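You operate a simulated robot arm through the tools that you are given. There is no shell and no other tool. Be economical: measure what you need, move in short steps, check, and stop when the job is done.

You are at the controls of a simulated robot arm. One attempt, no reset.

Task
Flush the yellow spray pipe clear and clip it back.
Fine: use the flush socket; it goes back into its own socket; leave the other pipes and clips, and the brush door open.

It is judged by the outcome, as a careful person would: the job done as asked, and still so three seconds after it is handed in. It fails if anything else is knocked over, pushed out of place, dropped, spilled or broken.

Robot
A 6-joint arm with a fingered hand, hanging from a carriage that runs on a gantry, over the field with the corners [12.1, 43.9], [-237.9, 43.9], [-237.8, -104.1], [12.2, -104.1] (x, y) and turns from -12.043 to -0.052 rad about z. Base frame: it is fixed where the carriage stands at the start and does not move with it; the origin is on the floor, on the carriage's upright axis, x ahead of it, y to its left, z up. Readings come in cm, rad, newtons and seconds.
Its first joint turns from -2.897 to 2.897 rad. Places, roughly: brush door [-20, 80, 190]; inside of the flush socket [50, -20, 60]; orange clip [50, 50, 80]; teal clip [50, 0, 80]; white clip [50, 20, 80]. Payload 3.7 kg.
The tool frame sits at the grasp point between the pads (the TCP): z along the fingers, y along the line on which they close. The tips reach 2.6 cm beyond it. Largest opening 15.6 cm; the body of the gripper starts 7.3 cm behind the TCP. The gripper is a hand of 4 fingers: y runs from the thumb to the fingers, the wrist lies at [0, 0, -23.9] in the tool frame.
Orientation is told as [roll, pitch, yaw] about the base's x, y, z axes, in that order, counted from this pose: with the fingers straight down and closing along the base's y, the tool's x points along the base's -x, its y along +y and its z along -z.

Tools
- The arm moves only by the tool arm_command. Its arguments are lists of equal length, an entry for each row: "delta_rot": the turn, a rotation vector about the tool's x, y, z in degrees, a list of three; "travel": the shift along the tool's x, y, z in cm, a list of three. In form: {"delta_rot": [[rx, ry, rz], ...], "travel": [[tx, ty, tz], ...]}. A call has 1 to 20 rows; each row is the pose to reach, as a shift and turn from the pose commanded when the call began, along the tool's axes at that moment. A row lasts 0.2 s, in which the tool goes at most 5 cm and 0.15 rad; a call with a longer step from one row to the next is refused whole. Where a pose cannot be reached the arm comes as near as it can. A force on the tool above 40 N (or 10 N above the force at the start of the call, whichever is more), or a blocked arm, ends the call early, and 0.2 s more pass. In this call time passes only in rows, and 0.2 s behind the last. The reply holds the time, the measured pose of the TCP, the force on the tool along the base axes, the opening and the grip force, in the units named above and with some noise, with the torque about the TCP (base axes, N m) and any sound that the robot's microphone picked up.
- Cameras (640 x 400 px; columns grow to the right, rows downward): "scene" is now at [24.66, 3.08, 171.38]; the picture's right is [0.57, -0.82, 0.00], its down [-0.76, -0.54, -0.36] and it looks along [0.30, 0.21, -0.93] (base axes); focal length 290 px, centre (320, 200). "wrist" rides on the gripper at [5.8, -5.8, -9.1] in the tool frame; the picture's right is [0.71, 0.71, 0.00], its down [-0.53, 0.53, -0.67] and it looks along [-0.47, 0.47, 0.74] (tool axes); focal length 265 px, centre (320, 200). There is no depth. A picture from a camera that has moved, and an enlarged one, comes with that camera's place and axes in the base frame and with its lens.
- camera(camera): a new picture of that camera. It takes no simulated time.
- move_column(by): slides the trunk up (or, below 0, down) by that many cm; the arm and the scene camera ride with it, the base frame stays. It gives what a move gives, with no picture.
- drive_base(legs): drives the robot by 1 to 6 legs, each [ahead, left, turn to the left] in cm, cm and rad, along the robot's own axes; the way and the turn of a leg run together, so that a leg with both is an arc; at most 150 cm and 3.142 rad a leg. The arm and the cameras ride along, it lands a little off, and it stops where it bumps. It keeps to its track: a leg is cut to what the track allows. It gives what a move gives.
- set_fingers(finger1, finger2, finger3, thumb_bend): sets how far each is bent, from 0 (flat) to 100 (curled in); at 30 the hand is open as for a grip, at 70 the pads meet at the TCP. One left out holds its place. A second passes; each finger stops where it meets its share of the squeeze, and holds until it gets a number again. It is the only way to open and close the hand. It gives what a move gives, with no picture; readings hold the bend of each and the force on the fingers (four entries, about 0 where the hand has none), thumb and palm.
- pan_tilt(pan, tilt): turns the head with the scene camera to pan (to the left, within 2.705 rad either way) and tilt (down, from -0.506 to 1.204), counted from straight ahead of the robot. It gives what a move gives.
- close_up(camera, box): a new picture of the part [left, top, right, bottom] of that camera's present view, enlarged. It takes no simulated time.
- sign_off(): hands the job in; it is judged then, once.

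Work in short steps. Places have to be worked out from the pictures, the camera data and where the tool is seen: move nearer, look again, correct. Check each grasp and each placing, and mend what went wrong. You have 120 turns and 78 pictures in all, those below and enlarged ones among them. Open the gripper and draw the arm clear of the work before you hand the job in, unless the task says otherwise; then end with one line.

The tools are called as name(argument=value, ...) on one line, values as JSON. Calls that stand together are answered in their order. arm_command: Moves the arm, as the interface text tells. Its arguments: {"type":"object","properties":{"delta_rot":{"type":"array","items":{"type":"array","items":{"type":"number"}}},"travel":{"type":"array","items":{"type":"array","items":{"type":"number"}}}},"required":["delta_rot","travel"]} The other tools are called the same way: move_column (by) slides the trunk up or down; set_fingers (finger1, finger2, finger3, thumb_bend) moves the fingers one by one; drive_base (legs) drives the base; pan_tilt (pan, tilt) turns the head that bears the scene camera; camera (camera) takes a picture; close_up (camera, box) takes an enlarged picture of a part of a camera's view; sign_off () hands the job in.

At the start:

```text
t: 0.0
ee_pos: [45.67, 21.88, 110.37]
tcp_rot: [0.001, -0.002, 0.002]
ft_force: [-0.4, 1.6, -0.3]
wrist_torque: [0.02, 0.0, 0.03]
gripper_width: 15.58
gripper_force: 0.1
shape: jaw
bend: [30.0, 30.0, 30.0, 30.0]
finger forces: [0.1, 0.0, 0.0, 0.1, 0.0, 0.1]
trunk travel left (down, up): [-56.4, 11.5]
robot x, y, heading: [0.16, -0.1, 0.004]
head pan, tilt: [0.613, 1.201]
```

scene: 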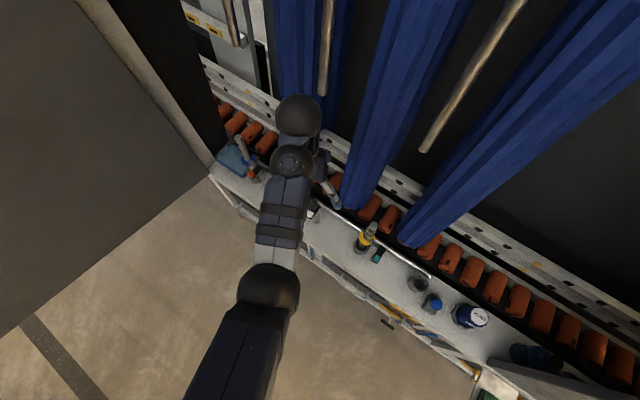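
wrist: 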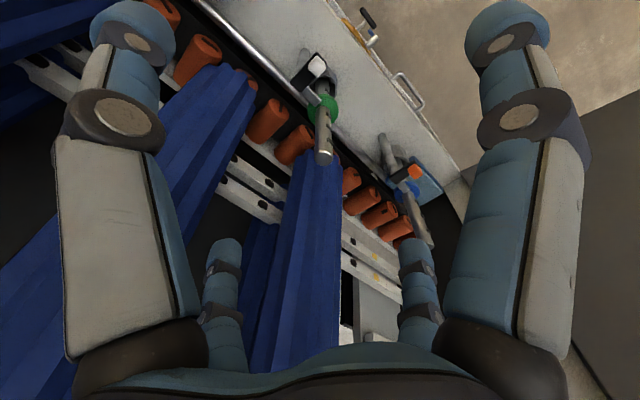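

I start by looking closer at the bench around the clips to identify pipes and sockets.

close_up(camera="scene", box=[200, 100, 360, 220])

close_up(camera="scene", box=[300, 180, 500, 340])

close_up(camera="wrist", box=[240, 20, 460, 260])

```text
3.33 times, centred on (280, 160) of scene
camera zoom: at [24.66, 3.08, 171.38], right [0.57, -0.82, 0.0], down [-0.76, -0.54, -0.36], along [0.3, 0.21, -0.93], focal length 968 px, centre (453, 333)
```

zoom: 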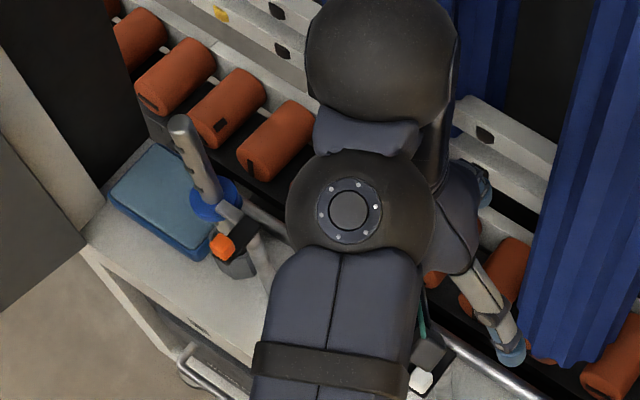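

```text
2.50 times, centred on (400, 260) of scene
camera zoom: at [24.66, 3.08, 171.38], right [0.57, -0.82, 0.0], down [-0.76, -0.54, -0.36], along [0.3, 0.21, -0.93], focal length 726 px, centre (120, 50)
```

zoom: 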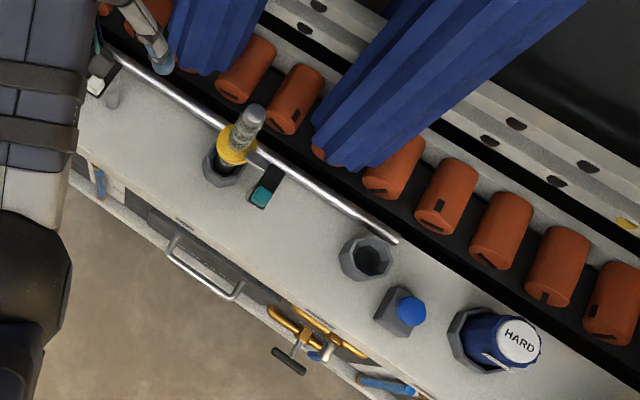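

```text
1.67 times, centred on (350, 140) of wrist
camera zoom: at [39.85, 16.21, 119.33], right [-0.71, 0.71, 0.0], down [0.53, 0.53, 0.67], along [0.47, 0.47, -0.74], focal length 442 px, centre (270, 300)
```

zoom: 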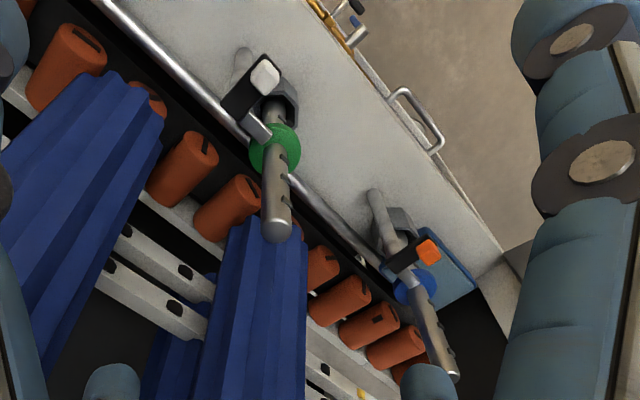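

The yellow pipe stands in a socket by the teal clip (~[51,3,80]); the empty socket at ~[53,-20] is the flush socket, with a blue knob beside it. I'll back up and shift right to see it with the wrist camera.

drive_base(legs=[[-12, 0, 0], [0, -32, 0]])

camera(camera="wrist")

camera(camera="scene")

```text
t: 3.0
ee_pos: [33.68, -9.41, 110.34]
tcp_rot: [-0.001, 0.0, 0.01]
ft_force: [0.3, 0.5, -0.2]
wrist_torque: [0.01, -0.02, 0.0]
gripper_width: 15.59
gripper_force: 0.0
shape: jaw
bend: [30.0, 30.0, 30.0, 30.0]
finger forces: [0.1, 0.1, 0.0, 0.0, 0.0, 0.1]
trunk travel left (down, up): [-56.4, 11.5]
robot x, y, heading: [-11.62, -31.8, 0.011]
head pan, tilt: [0.613, 1.201]
```

```text
72 pictures are left
camera wrist: at [27.93, -15.23, 119.33], right [-0.71, 0.7, 0.0], down [0.52, 0.53, 0.67], along [0.47, 0.48, -0.74], focal length 265 px, centre (320, 200)
```

wrist: 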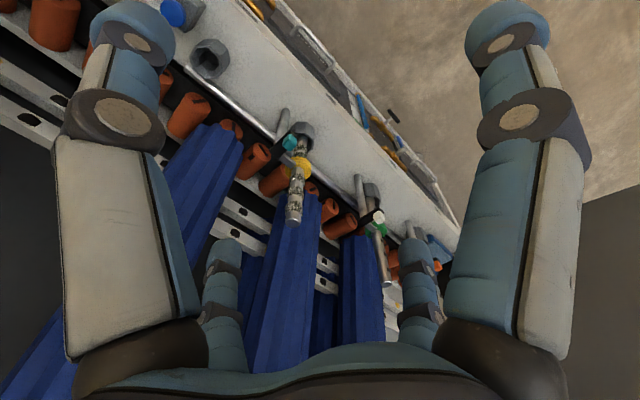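

```text
71 pictures are left
camera scene: at [12.86, -28.5, 171.38], right [0.58, -0.81, 0.0], down [-0.76, -0.54, -0.36], along [0.29, 0.21, -0.93], focal length 290 px, centre (320, 200)
```

scene: 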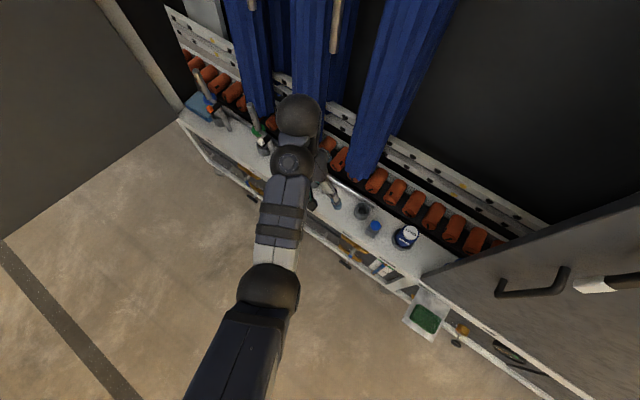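

close_up(camera="wrist", box=[160, 0, 440, 240])

close_up(camera="wrist", box=[250, 90, 350, 240])

```text
1.67 times, centred on (300, 120) of wrist
camera zoom: at [27.93, -15.23, 119.33], right [-0.71, 0.7, 0.0], down [0.52, 0.53, 0.67], along [0.47, 0.48, -0.74], focal length 442 px, centre (353, 333)
```

zoom: 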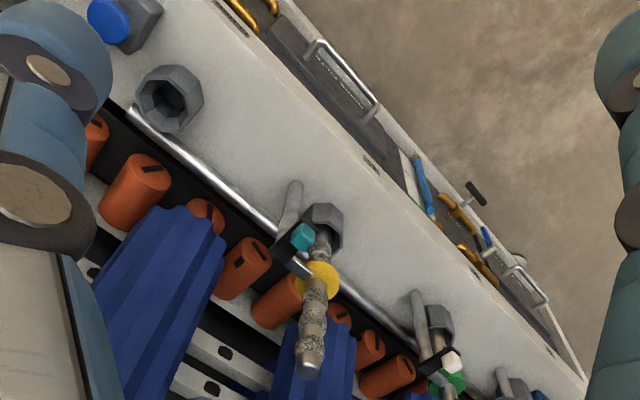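

```text
2.67 times, centred on (300, 165) of wrist
camera zoom: at [27.93, -15.23, 119.33], right [-0.71, 0.7, 0.0], down [0.52, 0.53, 0.67], along [0.47, 0.48, -0.74], focal length 708 px, centre (373, 293)
```

zoom: 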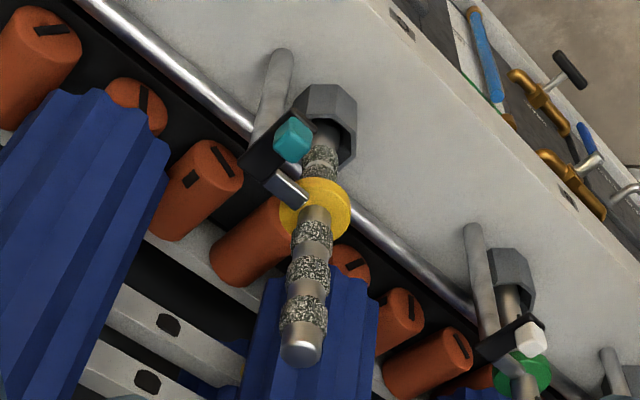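

I need a side view of the clip. Back off well clear of the bench, move left, lower the trunk and look ahead with the scene camera.

drive_base(legs=[[-42, 0, 0], [0, 40, 0]])

move_column(by=-40)

pan_tilt(pan=-0.2, tilt=0.55)

camera(camera="scene")

```text
t: 7.7
ee_pos: [-8.86, 30.33, 110.31]
tcp_rot: [0.0, -0.001, 0.008]
ft_force: [1.4, -0.1, 0.1]
wrist_torque: [-0.01, -0.01, -0.04]
gripper_width: 15.6
gripper_force: 0.0
shape: jaw
bend: [30.0, 30.0, 30.0, 30.0]
finger forces: [0.1, 0.0, 0.1, 0.0, 0.0, 0.0]
trunk travel left (down, up): [-56.4, 11.5]
robot x, y, heading: [-54.19, 7.71, 0.007]
head pan, tilt: [0.613, 1.201]
```

```text
t: 11.5
ee_pos: [-8.85, 30.24, 70.3]
tcp_rot: [0.001, 0.0, 0.007]
ft_force: [-0.5, -0.3, 0.7]
wrist_torque: [-0.01, -0.03, 0.02]
gripper_width: 15.59
gripper_force: 0.1
shape: jaw
bend: [30.0, 30.0, 30.0, 30.0]
finger forces: [0.0, 0.0, 0.1, 0.1, 0.0, 0.0]
trunk travel left (down, up): [-16.4, 51.5]
robot x, y, heading: [-54.08, 7.94, 0.013]
head pan, tilt: [0.613, 1.201]
```

```text
t: 12.6
ee_pos: [-8.85, 30.13, 70.24]
tcp_rot: [0.0, 0.001, 0.009]
ft_force: [-0.6, 0.6, -0.1]
wrist_torque: [0.04, 0.0, -0.01]
gripper_width: 15.58
gripper_force: 0.1
shape: jaw
bend: [30.0, 30.0, 30.0, 30.0]
finger forces: [0.0, 0.1, 0.1, 0.1, 0.0, 0.0]
trunk travel left (down, up): [-16.4, 51.5]
robot x, y, heading: [-54.28, 7.92, 0.011]
head pan, tilt: [-0.201, 0.55]
```

```text
68 pictures are left
camera scene: at [-25.39, 6.19, 136.28], right [-0.19, -0.98, 0.0], down [-0.51, 0.1, -0.85], along [0.84, -0.16, -0.52], focal length 290 px, centre (320, 200)
```

scene: 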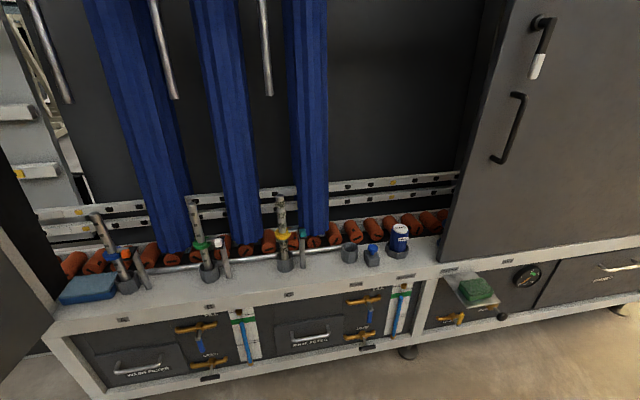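

close_up(camera="scene", box=[250, 180, 350, 280])

close_up(camera="scene", box=[320, 200, 480, 300])

close_up(camera="scene", box=[60, 180, 260, 310])

close_up(camera="scene", box=[260, 270, 440, 370])

```text
4.00 times, centred on (300, 230) of scene
camera zoom: at [-25.39, 6.19, 136.28], right [-0.19, -0.98, 0.0], down [-0.51, 0.1, -0.85], along [0.84, -0.16, -0.52], focal length 1161 px, centre (400, 80)
```

zoom: 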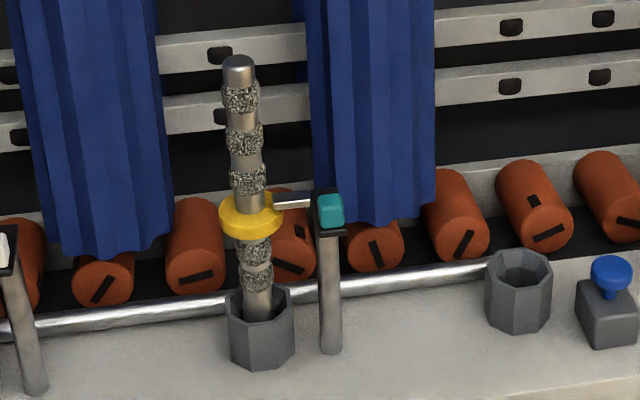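

```text
4.00 times, centred on (400, 250) of scene
camera zoom: at [-25.39, 6.19, 136.28], right [-0.19, -0.98, 0.0], down [-0.51, 0.1, -0.85], along [0.84, -0.16, -0.52], focal length 1161 px, centre (0, 0)
```

zoom: 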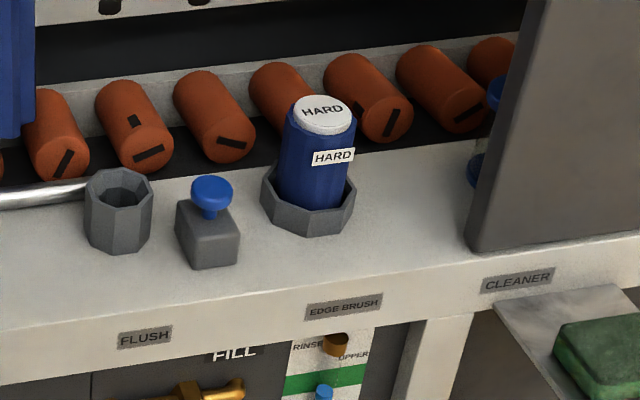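

```text
3.08 times, centred on (160, 245) of scene
camera zoom: at [-25.39, 6.19, 136.28], right [-0.19, -0.98, 0.0], down [-0.51, 0.1, -0.85], along [0.84, -0.16, -0.52], focal length 893 px, centre (812, 62)
```

zoom: 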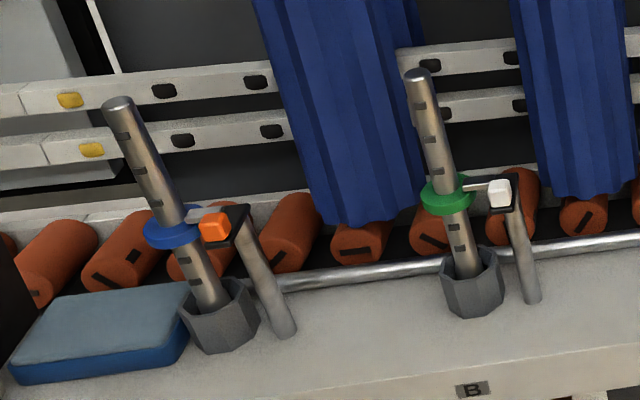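

```text
3.56 times, centred on (350, 320) of scene
camera zoom: at [-25.39, 6.19, 136.28], right [-0.19, -0.98, 0.0], down [-0.51, 0.1, -0.85], along [0.84, -0.16, -0.52], focal length 1032 px, centre (213, -227)
```

zoom: 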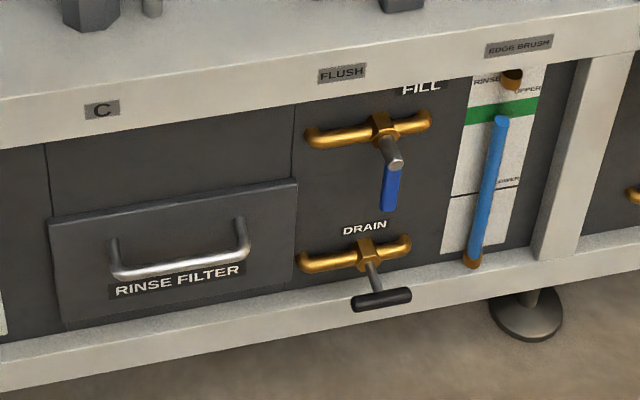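

close_up(camera="scene", box=[280, 220, 320, 245])

close_up(camera="scene", box=[190, 225, 240, 256])

```text
16.00 times, centred on (300, 232) of scene
camera zoom: at [-25.39, 6.19, 136.28], right [-0.19, -0.98, 0.0], down [-0.51, 0.1, -0.85], along [0.84, -0.16, -0.52], focal length 4645 px, centre (640, -320)
```

zoom: 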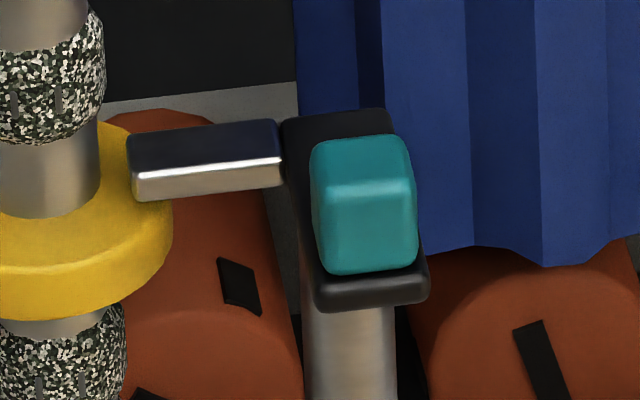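

```text
12.80 times, centred on (215, 240) of scene
camera zoom: at [-25.39, 6.19, 136.28], right [-0.19, -0.98, 0.0], down [-0.51, 0.1, -0.85], along [0.84, -0.16, -0.52], focal length 3716 px, centre (1664, -318)
```

zoom: 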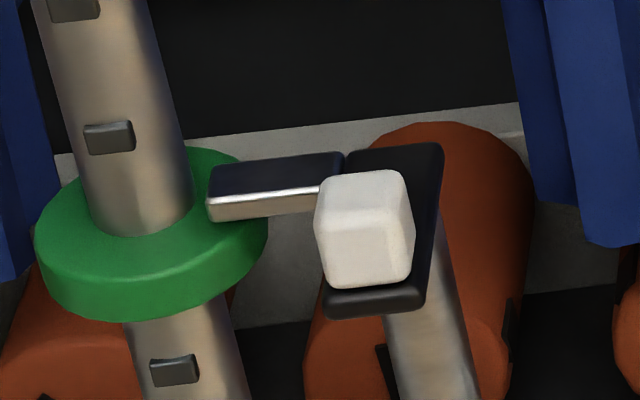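

The clip has a teal tab on a plate atop the post, with a metal tongue over the yellow collar. I'll bring the wrist camera closer to see how the tab moves.

move_column(by=23)

drive_base(legs=[[0, -43, 0], [45, 0, 0]])

camera(camera="wrist")

```text
t: 15.1
ee_pos: [-8.86, 30.11, 93.2]
tcp_rot: [-0.002, 0.001, 0.009]
ft_force: [0.1, 0.0, -0.5]
wrist_torque: [-0.04, -0.03, -0.02]
gripper_width: 15.59
gripper_force: 0.1
shape: jaw
bend: [30.0, 30.0, 30.0, 30.0]
finger forces: [0.0, 0.0, 0.0, 0.1, 0.0, 0.0]
trunk travel left (down, up): [-39.4, 28.5]
robot x, y, heading: [-54.3, 8.09, 0.008]
head pan, tilt: [-0.201, 0.55]
```

```text
t: 20.0
ee_pos: [36.63, -11.84, 93.26]
tcp_rot: [0.0, 0.001, 0.008]
ft_force: [0.4, -0.1, -0.8]
wrist_torque: [-0.01, 0.01, -0.02]
gripper_width: 15.59
gripper_force: 0.0
shape: jaw
bend: [30.0, 30.0, 30.0, 30.0]
finger forces: [0.0, 0.0, 0.0, 0.1, 0.0, 0.0]
trunk travel left (down, up): [-39.4, 28.5]
robot x, y, heading: [-8.75, -33.74, 0.01]
head pan, tilt: [-0.201, 0.55]
```

```text
61 pictures are left
camera wrist: at [30.86, -17.58, 102.32], right [-0.71, 0.7, 0.0], down [0.52, 0.53, 0.67], along [0.47, 0.48, -0.74], focal length 265 px, centre (320, 200)
```

wrist: 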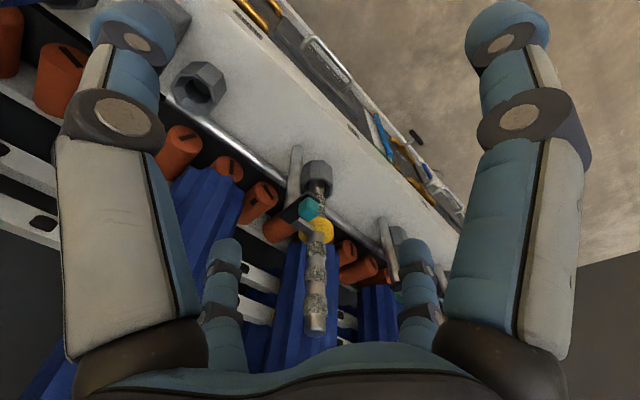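

close_up(camera="wrist", box=[270, 180, 350, 260])

close_up(camera="scene", box=[280, 200, 480, 400])

```text
5.00 times, centred on (310, 220) of wrist
camera zoom: at [30.86, -17.58, 102.32], right [-0.71, 0.7, 0.0], down [0.52, 0.53, 0.67], along [0.47, 0.48, -0.74], focal length 1327 px, centre (370, 100)
```

zoom: 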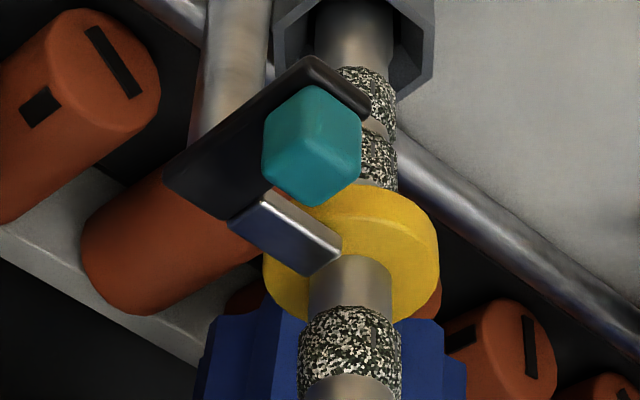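

```text
2.00 times, centred on (380, 300) of scene
camera zoom: at [20.02, -35.78, 159.29], right [-0.19, -0.98, 0.0], down [-0.51, 0.1, -0.85], along [0.84, -0.16, -0.52], focal length 581 px, centre (200, 0)
```

zoom: 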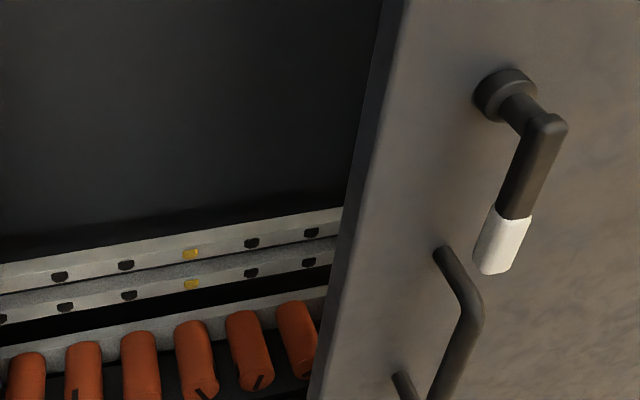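

The tab is at about [48,-2.2,79], the pipe axis about [52.6,4], collar z≈76.5, top z≈91. I'll pitch the hand 45° forward so it can reach the tab without hitting the pipe, and get a better side view.

arm_command(delta_rot=[[0, -7.5, 0], [0, -15, 0], [0, -22.5, 0], [0, -30, 0], [0, -37.5, 0], [0, -45, 0]], travel=[[0, 0, 0], [0, 0, 0], [0, 0, 0], [0, 0, 0], [0, 0, 0], [0, 0, 0]])

camera(camera="wrist")

```text
t: 21.4
ee_pos: [34.64, -12.81, 97.41]
tcp_rot: [-0.001, -0.782, 0.007]
ft_force: [-0.2, 0.5, -0.1]
wrist_torque: [0.01, 0.01, -0.01]
gripper_width: 15.6
gripper_force: 0.0
shape: jaw
bend: [30.0, 30.0, 30.0, 30.0]
finger forces: [0.0, 0.1, 0.0, 0.0, 0.1, 0.0]
out of reach, approached as far as the arm can: row 5, 6
trunk travel left (down, up): [-39.4, 28.5]
robot x, y, heading: [-9.05, -34.22, 0.002]
head pan, tilt: [-0.201, 0.55]
```

```text
58 pictures are left
camera wrist: at [24.13, -18.62, 99.57], right [-0.51, 0.7, -0.5], down [-0.1, 0.52, 0.84], along [0.86, 0.48, -0.19], focal length 265 px, centre (320, 200)
```

wrist: 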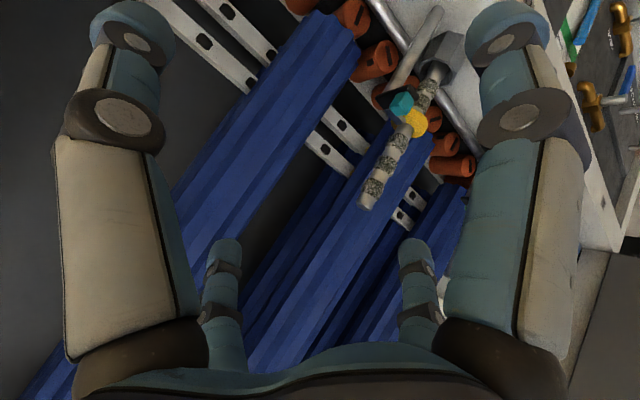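

close_up(camera="wrist", box=[340, 60, 460, 180])

arm_command(delta_rot=[[0, 0, 0], [0, 0, 0], [0, 0, 0], [0, 0, 0]], travel=[[-1.4, 0, 1.4], [-2.8, 0, 2.8], [-4.2, 0, 4.2], [-5.6, 0, 5.6]])

```text
3.33 times, centred on (400, 120) of wrist
camera zoom: at [24.13, -18.62, 99.57], right [-0.51, 0.7, -0.5], down [-0.1, 0.52, 0.84], along [0.86, 0.48, -0.19], focal length 885 px, centre (53, 467)
```

zoom: 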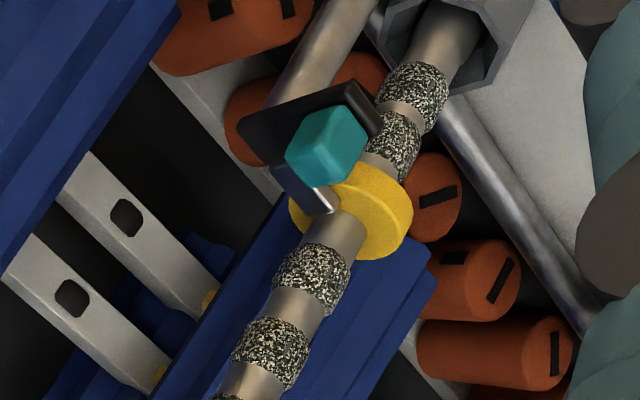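

```text
t: 22.4
ee_pos: [40.53, -14.07, 100.22]
tcp_rot: [0.002, -0.78, 0.007]
ft_force: [0.6, 0.3, -0.7]
wrist_torque: [-0.02, 0.03, -0.02]
gripper_width: 15.61
gripper_force: 0.0
shape: jaw
bend: [30.0, 30.0, 30.0, 30.0]
finger forces: [0.0, 0.0, 0.0, 0.0, 0.0, 0.0]
out of reach, approached as far as the arm can: row 1, 2, 3, 4
trunk travel left (down, up): [-39.4, 28.5]
robot x, y, heading: [-8.53, -33.76, 0.007]
head pan, tilt: [-0.201, 0.55]
```

At 45° pitch the arm is at its limit; I return to 30° pitch, which was reachable.

arm_command(delta_rot=[[0, 5, 0], [0, 10, 0], [0, 15, 0], [0, 15, 0]], travel=[[2, 0, -2], [4, 0, -4], [5.6, 0, -5.6], [5.6, 0, -5.6]])

```text
t: 23.4
ee_pos: [33.04, -14.01, 99.1]
tcp_rot: [0.002, -0.524, 0.006]
ft_force: [-0.8, -0.3, 0.5]
wrist_torque: [0.0, 0.01, -0.01]
gripper_width: 15.61
gripper_force: 0.1
shape: jaw
bend: [30.0, 30.0, 30.0, 30.0]
finger forces: [0.1, 0.1, 0.1, 0.0, 0.1, 0.1]
out of reach, approached as far as the arm can: row 3, 4
trunk travel left (down, up): [-39.4, 28.5]
robot x, y, heading: [-8.86, -33.93, 0.011]
head pan, tilt: [-0.201, 0.55]
```

arm_command(delta_rot=[[0, 0, 0], [0, 0, 0], [0, 0, 0]], travel=[[-0.8, 0.7, 2], [-1.6, 1.4, 4], [-2.33, 2, 5.96]])

camera(camera="wrist")

```text
t: 24.2
ee_pos: [38.06, -11.96, 95.17]
tcp_rot: [0.0, -0.525, 0.006]
ft_force: [0.4, -0.4, 0.0]
wrist_torque: [0.01, 0.03, 0.01]
gripper_width: 15.59
gripper_force: 0.0
shape: jaw
bend: [30.0, 30.0, 30.0, 30.0]
finger forces: [0.1, 0.1, 0.1, 0.0, 0.0, 0.0]
trunk travel left (down, up): [-39.4, 28.5]
robot x, y, heading: [-8.71, -33.92, 0.003]
head pan, tilt: [-0.201, 0.55]
```

```text
56 pictures are left
camera wrist: at [28.62, -17.85, 100.13], right [-0.62, 0.7, -0.35], down [0.12, 0.53, 0.84], along [0.78, 0.48, -0.41], focal length 265 px, centre (320, 200)
```

wrist: 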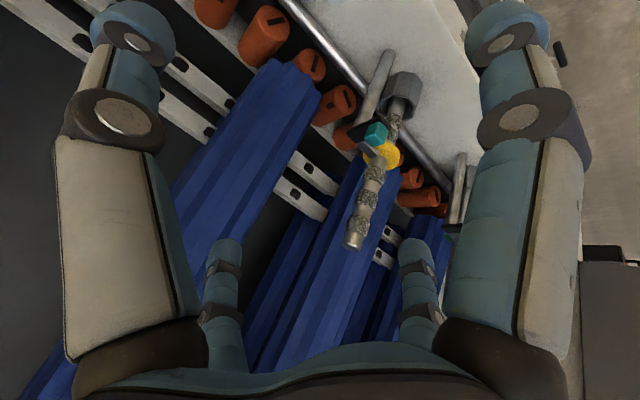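

Reachable now. I'll check which finger is which by bending two by different amounts.

set_fingers(finger1=45, finger2=65)

camera(camera="wrist")

```text
t: 25.2
ee_pos: [38.18, -12.03, 95.29]
tcp_rot: [-0.002, -0.524, 0.007]
ft_force: [0.7, 0.5, 0.0]
wrist_torque: [-0.02, -0.02, 0.0]
gripper_width: 8.85
gripper_force: 0.2
shape: fingers
bend: [45.0, 65.0, 30.0, 30.0]
finger forces: [0.0, 0.1, 0.0, 0.0, 0.1, 0.0]
trunk travel left (down, up): [-39.4, 28.5]
robot x, y, heading: [-9.11, -34.18, 0.013]
head pan, tilt: [-0.201, 0.55]
```

```text
55 pictures are left
camera wrist: at [28.59, -17.85, 100.15], right [-0.62, 0.7, -0.35], down [0.12, 0.53, 0.84], along [0.78, 0.48, -0.41], focal length 265 px, centre (320, 200)
```

wrist: 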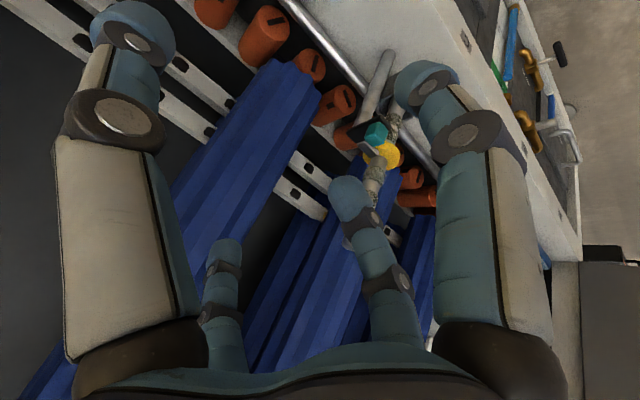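

Finger1 is the rear (-x) finger, finger2 the +y one, finger3 forward, thumb -y. I preshape thumb and finger2 for the tab and move to a standoff in front of/above it.

set_fingers(finger1=30, finger2=59, finger3=48, thumb_bend=50)

drive_base(legs=[[4, 9.6, 0]])

move_column(by=-6)

camera(camera="wrist")

```text
t: 26.2
ee_pos: [38.14, -12.05, 95.32]
tcp_rot: [0.001, -0.523, 0.007]
ft_force: [0.4, 1.2, 0.4]
wrist_torque: [-0.01, -0.02, -0.02]
gripper_width: 8.31
gripper_force: 0.0
shape: fingers
bend: [30.0, 59.0, 48.0, 50.0]
finger forces: [0.1, 0.0, 0.0, 0.1, 0.0, 0.1]
trunk travel left (down, up): [-39.4, 28.5]
robot x, y, heading: [-8.83, -34.18, 0.007]
head pan, tilt: [-0.201, 0.55]
```

```text
t: 27.3
ee_pos: [41.75, -2.39, 95.26]
tcp_rot: [0.0, -0.524, 0.01]
ft_force: [-0.2, -0.6, -0.2]
wrist_torque: [-0.01, 0.02, -0.02]
gripper_width: 8.27
gripper_force: 0.0
shape: fingers
bend: [30.0, 59.0, 48.0, 50.0]
finger forces: [0.0, 0.0, 0.1, 0.0, 0.0, 0.0]
trunk travel left (down, up): [-39.4, 28.5]
robot x, y, heading: [-5.36, -24.35, 0.009]
head pan, tilt: [-0.201, 0.55]
```

```text
t: 28.3
ee_pos: [41.78, -2.16, 89.26]
tcp_rot: [0.0, -0.524, 0.01]
ft_force: [0.3, 0.2, -0.5]
wrist_torque: [-0.02, -0.01, 0.02]
gripper_width: 8.28
gripper_force: 0.0
shape: fingers
bend: [30.0, 59.0, 48.0, 50.0]
finger forces: [0.1, 0.1, 0.0, 0.1, 0.0, 0.0]
trunk travel left (down, up): [-33.4, 34.5]
robot x, y, heading: [-5.59, -24.38, 0.013]
head pan, tilt: [-0.201, 0.55]
```

```text
54 pictures are left
camera wrist: at [32.27, -8.13, 94.15], right [-0.62, 0.7, -0.35], down [0.12, 0.53, 0.84], along [0.78, 0.48, -0.41], focal length 265 px, centre (320, 200)
```

wrist: 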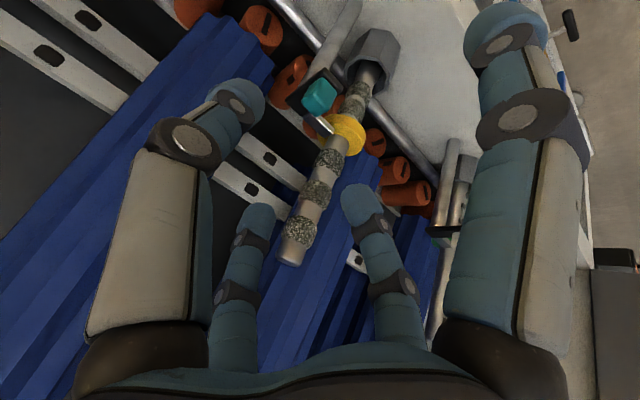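

The tab re-triangulates to [48,-2.25,78.5], straight ahead along the tool axis. I advance 7 cm and look.

arm_command(delta_rot=[[0, 0, 0], [0, 0, 0], [0, 0, 0], [0, 0, 0]], travel=[[0, 0, 2], [0, 0, 4], [0, 0, 6], [-0.1, 0, 7.5]])

camera(camera="wrist")

```text
t: 29.3
ee_pos: [42.42, -3.44, 86.44]
tcp_rot: [-0.001, -0.522, 0.01]
ft_force: [0.1, 1.3, 0.4]
wrist_torque: [-0.02, -0.02, 0.03]
gripper_width: 8.29
gripper_force: 0.1
shape: fingers
bend: [30.0, 59.0, 48.0, 50.0]
finger forces: [0.1, 0.1, 0.0, 0.0, 0.0, 0.0]
out of reach, approached as far as the arm can: row 2, 3, 4
trunk travel left (down, up): [-33.4, 34.5]
robot x, y, heading: [-5.08, -24.13, 0.013]
head pan, tilt: [-0.201, 0.55]
```

```text
53 pictures are left
camera wrist: at [32.82, -9.27, 91.34], right [-0.62, 0.7, -0.35], down [0.12, 0.53, 0.84], along [0.78, 0.48, -0.41], focal length 265 px, centre (320, 200)
```

wrist: 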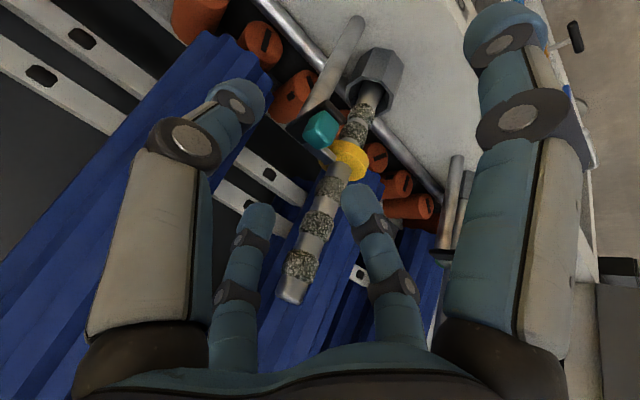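

The arm is near its extension limit; I retract it up and back to gain slack, then bring the body nearer with base and column.

arm_command(delta_rot=[[0, 0, 0], [0, 0, 0], [0, 0, 0], [0, 0, 0]], travel=[[1, 0.3, -3], [2, 0.6, -6], [3, 0.9, -9], [3, 1.2, -11]])

drive_base(legs=[[5, 0, 0]])

move_column(by=-8)

```text
t: 30.3
ee_pos: [35.55, -2.53, 92.47]
tcp_rot: [0.001, -0.524, 0.011]
ft_force: [-0.1, 0.9, 0.4]
wrist_torque: [-0.03, 0.0, 0.0]
gripper_width: 8.28
gripper_force: 0.0
shape: fingers
bend: [30.0, 59.0, 48.0, 50.0]
finger forces: [0.1, 0.0, 0.1, 0.0, 0.0, 0.1]
out of reach, approached as far as the arm can: row 3, 4
trunk travel left (down, up): [-33.4, 34.5]
robot x, y, heading: [-5.01, -24.46, 0.011]
head pan, tilt: [-0.201, 0.55]
```

```text
t: 31.2
ee_pos: [40.58, -2.64, 92.46]
tcp_rot: [0.003, -0.524, 0.007]
ft_force: [0.1, 0.4, 0.3]
wrist_torque: [-0.01, -0.02, -0.01]
gripper_width: 8.31
gripper_force: 0.1
shape: fingers
bend: [30.0, 59.0, 48.0, 50.0]
finger forces: [0.1, 0.1, 0.1, 0.0, 0.0, 0.1]
trunk travel left (down, up): [-33.4, 34.5]
robot x, y, heading: [-0.27, -24.42, 0.008]
head pan, tilt: [-0.201, 0.55]
```

```text
t: 32.4
ee_pos: [40.6, -2.73, 84.42]
tcp_rot: [0.002, -0.526, 0.011]
ft_force: [0.0, -0.5, -0.1]
wrist_torque: [0.01, 0.01, 0.02]
gripper_width: 8.29
gripper_force: 0.1
shape: fingers
bend: [30.0, 59.0, 48.0, 50.0]
finger forces: [0.0, 0.1, 0.1, 0.0, 0.1, 0.0]
trunk travel left (down, up): [-25.4, 42.5]
robot x, y, heading: [-0.3, -24.16, 0.007]
head pan, tilt: [-0.201, 0.55]
```

arm_command(delta_rot=[[0, 0, 0], [0, 0, 0], [0, 0, 0]], travel=[[-1, 0.2, 2], [-2, 0.4, 4], [-2.6, 0.5, 5.3]])

camera(camera="wrist")

```text
t: 33.2
ee_pos: [45.2, -2.04, 81.18]
tcp_rot: [0.002, -0.524, 0.009]
ft_force: [-0.5, -0.1, 0.8]
wrist_torque: [0.01, 0.0, 0.0]
gripper_width: 8.29
gripper_force: 0.1
shape: fingers
bend: [30.0, 59.0, 48.0, 50.0]
finger forces: [0.0, 0.1, 0.0, 0.1, 0.1, 0.1]
trunk travel left (down, up): [-25.4, 42.5]
robot x, y, heading: [-0.23, -24.38, 0.009]
head pan, tilt: [-0.201, 0.55]
```

```text
52 pictures are left
camera wrist: at [35.81, -7.89, 86.13], right [-0.62, 0.7, -0.35], down [0.12, 0.53, 0.84], along [0.78, 0.48, -0.41], focal length 265 px, centre (320, 200)
```

wrist: 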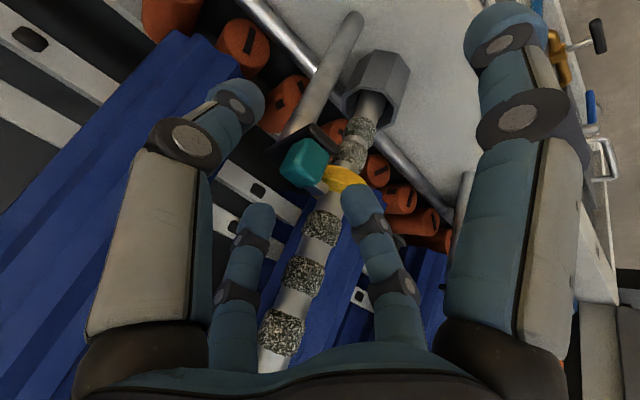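

arm_command(delta_rot=[[0, 0, 0], [0, 0, 0]], travel=[[-0.5, -0.1, 1.1], [-1.1, -0.2, 2.3]])

camera(camera="wrist")

```text
t: 33.8
ee_pos: [47.58, -2.2, 79.71]
tcp_rot: [0.002, -0.526, 0.008]
ft_force: [-0.2, 0.0, -0.1]
wrist_torque: [-0.01, 0.0, 0.01]
gripper_width: 8.31
gripper_force: 0.1
shape: fingers
bend: [30.0, 59.0, 48.0, 50.0]
finger forces: [0.0, 0.1, 0.1, 0.0, 0.0, 0.1]
trunk travel left (down, up): [-25.4, 42.5]
robot x, y, heading: [-0.33, -24.53, 0.01]
head pan, tilt: [-0.201, 0.55]
```

```text
51 pictures are left
camera wrist: at [37.95, -7.99, 84.63], right [-0.62, 0.7, -0.35], down [0.12, 0.53, 0.84], along [0.78, 0.48, -0.41], focal length 265 px, centre (320, 200)
```

wrist: 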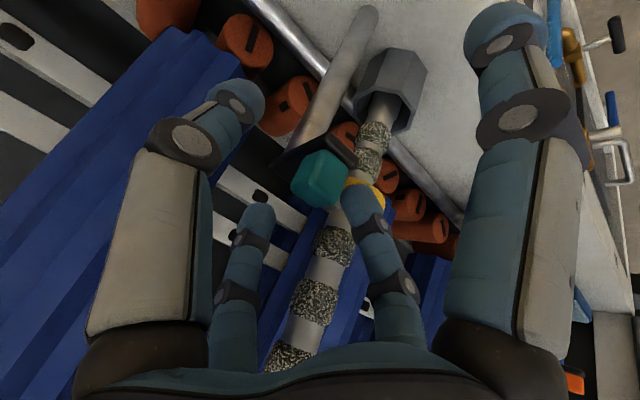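

Tab is between thumb and finger2. I close those two lightly.

set_fingers(finger2=67, thumb_bend=67)

close_up(camera="wrist", box=[200, 60, 460, 260])

```text
t: 34.8
ee_pos: [47.35, -2.2, 79.74]
tcp_rot: [0.002, -0.525, 0.011]
ft_force: [-0.9, -1.0, -0.2]
wrist_torque: [-0.03, 0.01, 0.0]
gripper_width: 7.27
gripper_force: 2.2
shape: fingers
bend: [30.0, 66.0, 48.0, 65.0]
finger forces: [0.1, 1.4, 0.0, 0.0, 2.9, 0.0]
trunk travel left (down, up): [-25.4, 42.5]
robot x, y, heading: [-0.27, -23.96, 0.008]
head pan, tilt: [-0.201, 0.55]
```

```text
2.00 times, centred on (330, 160) of wrist
camera zoom: at [37.88, -8.03, 84.61], right [-0.62, 0.7, -0.35], down [0.12, 0.53, 0.84], along [0.78, 0.48, -0.41], focal length 531 px, centre (300, 280)
```

zoom: 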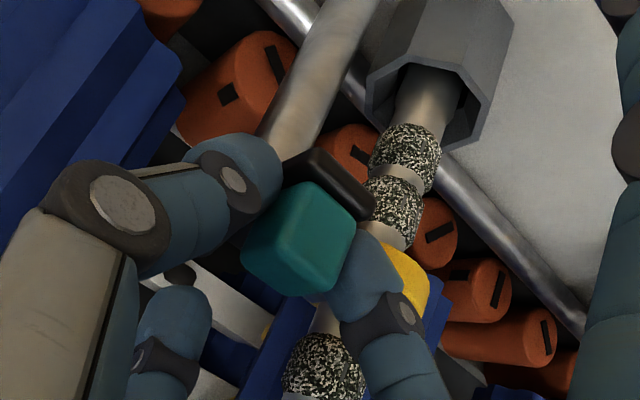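

The tab is held. I try easing it in -y (drawing the tongue off the collar) and watch the force.

arm_command(delta_rot=[[0, 0, 0], [0, 0, 0]], travel=[[0, -0.4, 0], [0, -0.8, 0]])

close_up(camera="wrist", box=[200, 60, 460, 260])

```text
t: 35.4
ee_pos: [47.34, -2.96, 79.8]
tcp_rot: [0.004, -0.525, 0.013]
ft_force: [-1.2, 2.4, 3.9]
wrist_torque: [0.08, -0.01, 0.07]
gripper_width: 7.22
gripper_force: 3.0
shape: fingers
bend: [30.0, 65.0, 48.0, 66.0]
finger forces: [0.0, 5.0, 0.0, 0.1, 1.7, 0.1]
trunk travel left (down, up): [-25.4, 42.5]
robot x, y, heading: [0.07, -24.29, 0.007]
head pan, tilt: [-0.201, 0.55]
```

```text
2.00 times, centred on (330, 160) of wrist
camera zoom: at [37.89, -8.8, 84.6], right [-0.62, 0.7, -0.35], down [0.11, 0.53, 0.84], along [0.78, 0.48, -0.41], focal length 531 px, centre (300, 280)
```

zoom: 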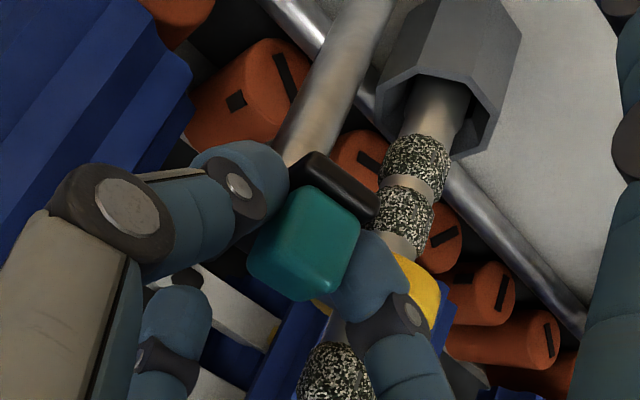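

The plate seems to have moved with the tab. Continue a bit in -y.

arm_command(delta_rot=[[0, 0, 0], [0, 0, 0]], travel=[[0, -0.4, 0], [0, -0.8, 0]])

close_up(camera="wrist", box=[200, 60, 460, 260])

```text
t: 36.0
ee_pos: [47.56, -3.61, 79.66]
tcp_rot: [0.004, -0.526, 0.01]
ft_force: [-2.5, 3.9, 5.7]
wrist_torque: [0.09, -0.04, 0.11]
gripper_width: 7.24
gripper_force: 5.6
shape: fingers
bend: [30.0, 65.0, 48.0, 66.0]
finger forces: [0.0, 8.4, 0.1, 0.0, 3.1, 0.0]
trunk travel left (down, up): [-25.4, 42.5]
robot x, y, heading: [-0.25, -24.64, 0.01]
head pan, tilt: [-0.201, 0.55]
```

```text
2.00 times, centred on (330, 160) of wrist
camera zoom: at [37.98, -9.52, 84.61], right [-0.62, 0.7, -0.35], down [0.11, 0.52, 0.84], along [0.78, 0.48, -0.41], focal length 531 px, centre (300, 280)
```

zoom: 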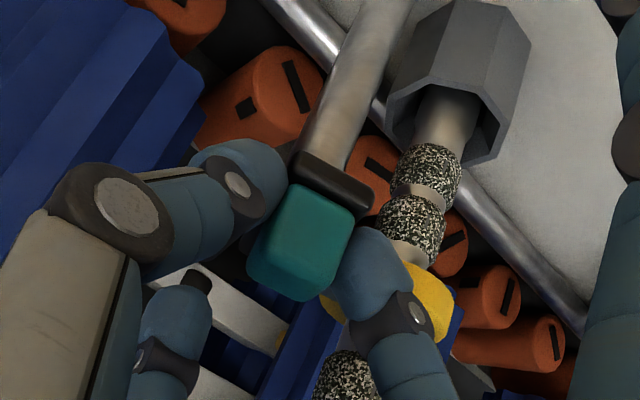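

The clip head is turning with the tab about its post. Continue along the arc.

arm_command(delta_rot=[[0, 0, 0], [0, 0, 0], [0, 0, 0]], travel=[[-0.1, -0.5, 0], [-0.3, -1.0, 0.1], [-0.5, -1.5, 0.2]])

close_up(camera="wrist", box=[200, 60, 460, 260])

```text
t: 36.8
ee_pos: [47.96, -5.5, 79.51]
tcp_rot: [-0.001, -0.519, 0.009]
ft_force: [-2.9, 4.1, 3.4]
wrist_torque: [0.14, 0.07, 0.15]
gripper_width: 7.22
gripper_force: 3.8
shape: fingers
bend: [30.0, 62.0, 48.0, 66.0]
finger forces: [0.1, 6.4, 0.0, 0.1, 1.4, 0.1]
trunk travel left (down, up): [-25.4, 42.5]
robot x, y, heading: [-0.28, -24.71, 0.008]
head pan, tilt: [-0.201, 0.55]
```

```text
2.00 times, centred on (330, 160) of wrist
camera zoom: at [38.34, -11.28, 84.4], right [-0.62, 0.7, -0.35], down [0.12, 0.53, 0.84], along [0.78, 0.48, -0.41], focal length 531 px, centre (300, 280)
```

zoom: 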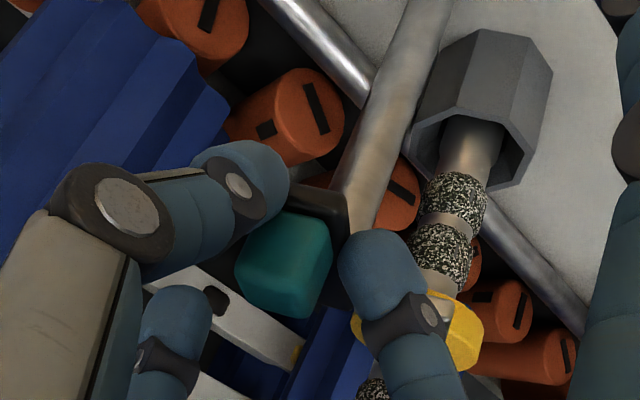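

The tab has swung far to -y. I open the fingers and back off to see whether it stays.

set_fingers(thumb_bend=45, finger2=56)

arm_command(delta_rot=[[0, 0, 0], [0, 0, 0], [0, 0, 0]], travel=[[0.6, 0, -2], [1.2, 0, -4], [2, 0, -6]])

camera(camera="wrist")

```text
t: 37.8
ee_pos: [48.13, -5.41, 79.64]
tcp_rot: [0.003, -0.523, 0.009]
ft_force: [0.1, 0.0, 0.0]
wrist_torque: [-0.03, 0.0, -0.03]
gripper_width: 8.8
gripper_force: 0.0
shape: fingers
bend: [30.0, 56.0, 48.0, 45.0]
finger forces: [0.1, 0.1, 0.0, 0.1, 0.1, 0.0]
trunk travel left (down, up): [-25.4, 42.5]
robot x, y, heading: [-0.53, -24.24, 0.006]
head pan, tilt: [-0.201, 0.55]
```

```text
t: 38.6
ee_pos: [43.23, -5.18, 83.81]
tcp_rot: [0.003, -0.523, 0.01]
ft_force: [0.5, -0.3, -0.3]
wrist_torque: [0.0, -0.02, -0.03]
gripper_width: 8.82
gripper_force: 0.0
shape: fingers
bend: [30.0, 56.0, 48.0, 45.0]
finger forces: [0.0, 0.0, 0.1, 0.0, 0.1, 0.0]
trunk travel left (down, up): [-25.4, 42.5]
robot x, y, heading: [-0.3, -24.49, 0.008]
head pan, tilt: [-0.201, 0.55]
```

```text
46 pictures are left
camera wrist: at [33.75, -11.14, 88.7], right [-0.62, 0.7, -0.35], down [0.11, 0.53, 0.84], along [0.78, 0.48, -0.41], focal length 265 px, centre (320, 200)
```

wrist: 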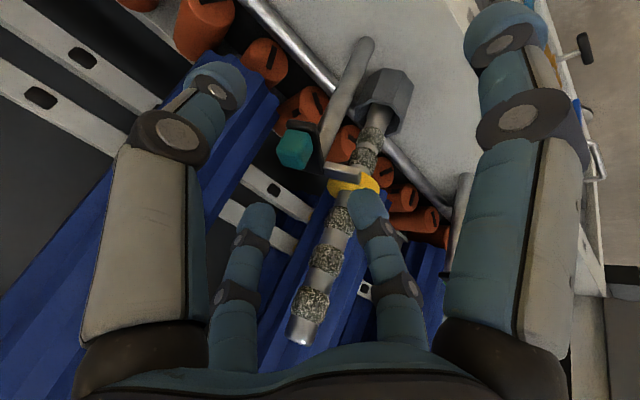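

close_up(camera="wrist", box=[260, 100, 400, 210])

```text
3.64 times, centred on (330, 155) of wrist
camera zoom: at [33.75, -11.14, 88.7], right [-0.62, 0.7, -0.35], down [0.11, 0.53, 0.84], along [0.78, 0.48, -0.41], focal length 965 px, centre (284, 364)
```

zoom: 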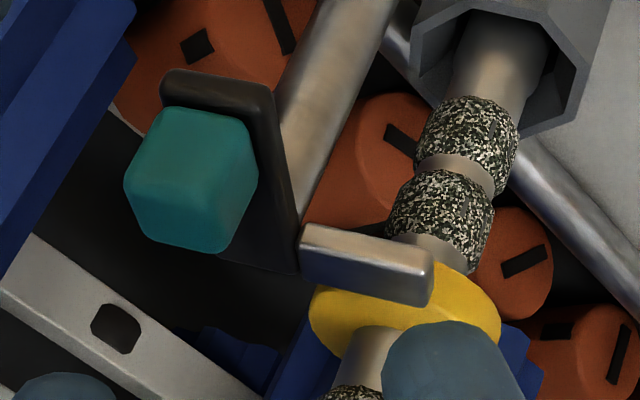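

The lever stays open; tongue tip is now ~[46.7,-0.7], clear of the collar. Now raise, return the hand to vertical and open evenly for a top grasp of the pipe.

move_column(by=17)

arm_command(delta_rot=[[0, 7.5, 0], [0, 15, 0], [0, 22.5, 0], [0, 30, 0], [0, 30, 0]], travel=[[0, 0, 0], [0, 0, 0], [0, 0, 0], [0, 0, 0], [0, 0, 0]])

set_fingers(finger1=50, finger2=50, finger3=50, thumb_bend=50)

```text
t: 40.5
ee_pos: [43.32, -5.31, 100.76]
tcp_rot: [0.001, -0.525, 0.011]
ft_force: [0.8, 0.1, -0.8]
wrist_torque: [0.02, 0.03, -0.03]
gripper_width: 8.8
gripper_force: 0.1
shape: fingers
bend: [30.0, 56.0, 48.0, 45.0]
finger forces: [0.0, 0.1, 0.0, 0.0, 0.0, 0.0]
trunk travel left (down, up): [-42.4, 25.5]
robot x, y, heading: [-0.31, -24.52, 0.011]
head pan, tilt: [-0.201, 0.55]
```

```text
t: 41.7
ee_pos: [46.46, -3.5, 97.31]
tcp_rot: [0.001, 0.0, 0.01]
ft_force: [0.6, -0.3, -1.0]
wrist_torque: [-0.02, 0.0, -0.01]
gripper_width: 8.78
gripper_force: 0.1
shape: fingers
bend: [30.0, 56.0, 48.0, 45.0]
finger forces: [0.1, 0.0, 0.1, 0.1, 0.0, 0.0]
out of reach, approached as far as the arm can: row 2, 3, 4, 5
trunk travel left (down, up): [-42.4, 25.5]
robot x, y, heading: [-0.18, -24.22, 0.01]
head pan, tilt: [-0.201, 0.55]
```

```text
t: 42.7
ee_pos: [46.38, -3.58, 97.31]
tcp_rot: [0.001, 0.0, 0.011]
ft_force: [0.5, 0.2, 0.2]
wrist_torque: [0.0, -0.02, -0.03]
gripper_width: 5.14
gripper_force: 0.0
shape: fingers
bend: [50.0, 50.0, 50.0, 50.0]
finger forces: [0.1, 0.0, 0.0, 0.0, 0.1, 0.1]
trunk travel left (down, up): [-42.4, 25.5]
robot x, y, heading: [-0.2, -24.45, 0.006]
head pan, tilt: [-0.201, 0.55]
```

set_fingers(finger1=43, finger2=43, finger3=43, thumb_bend=43)

drive_base(legs=[[4, 7.5, 0]])

camera(camera="wrist")

```text
t: 43.7
ee_pos: [46.23, -3.55, 97.42]
tcp_rot: [0.002, -0.002, 0.01]
ft_force: [-0.3, -0.3, 0.7]
wrist_torque: [0.0, 0.02, -0.02]
gripper_width: 7.06
gripper_force: 0.0
shape: fingers
bend: [43.0, 43.0, 43.0, 43.0]
finger forces: [0.0, 0.0, 0.0, 0.0, 0.0, 0.1]
trunk travel left (down, up): [-42.4, 25.5]
robot x, y, heading: [-0.42, -24.51, 0.013]
head pan, tilt: [-0.201, 0.55]
```

```text
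t: 44.8
ee_pos: [50.22, 3.72, 97.35]
tcp_rot: [0.002, 0.002, 0.008]
ft_force: [-0.7, -0.1, 0.5]
wrist_torque: [-0.03, -0.01, 0.03]
gripper_width: 7.06
gripper_force: 0.1
shape: fingers
bend: [43.0, 43.0, 43.0, 43.0]
finger forces: [0.0, 0.0, 0.0, 0.1, 0.0, 0.1]
trunk travel left (down, up): [-42.4, 25.5]
robot x, y, heading: [3.68, -17.17, 0.006]
head pan, tilt: [-0.201, 0.55]
```

```text
44 pictures are left
camera wrist: at [44.41, -1.95, 106.31], right [-0.71, 0.7, 0.0], down [0.52, 0.53, 0.67], along [0.47, 0.48, -0.74], focal length 265 px, centre (320, 200)
```

wrist: 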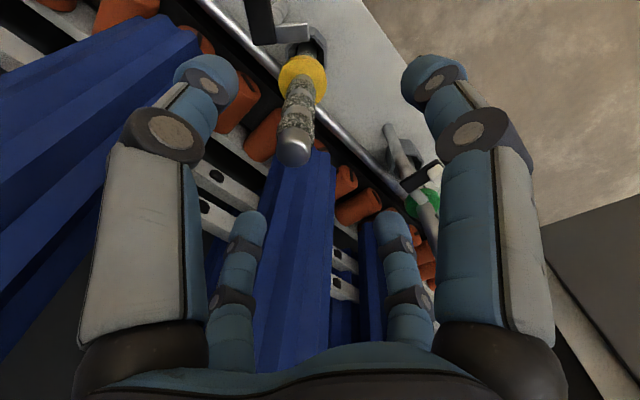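

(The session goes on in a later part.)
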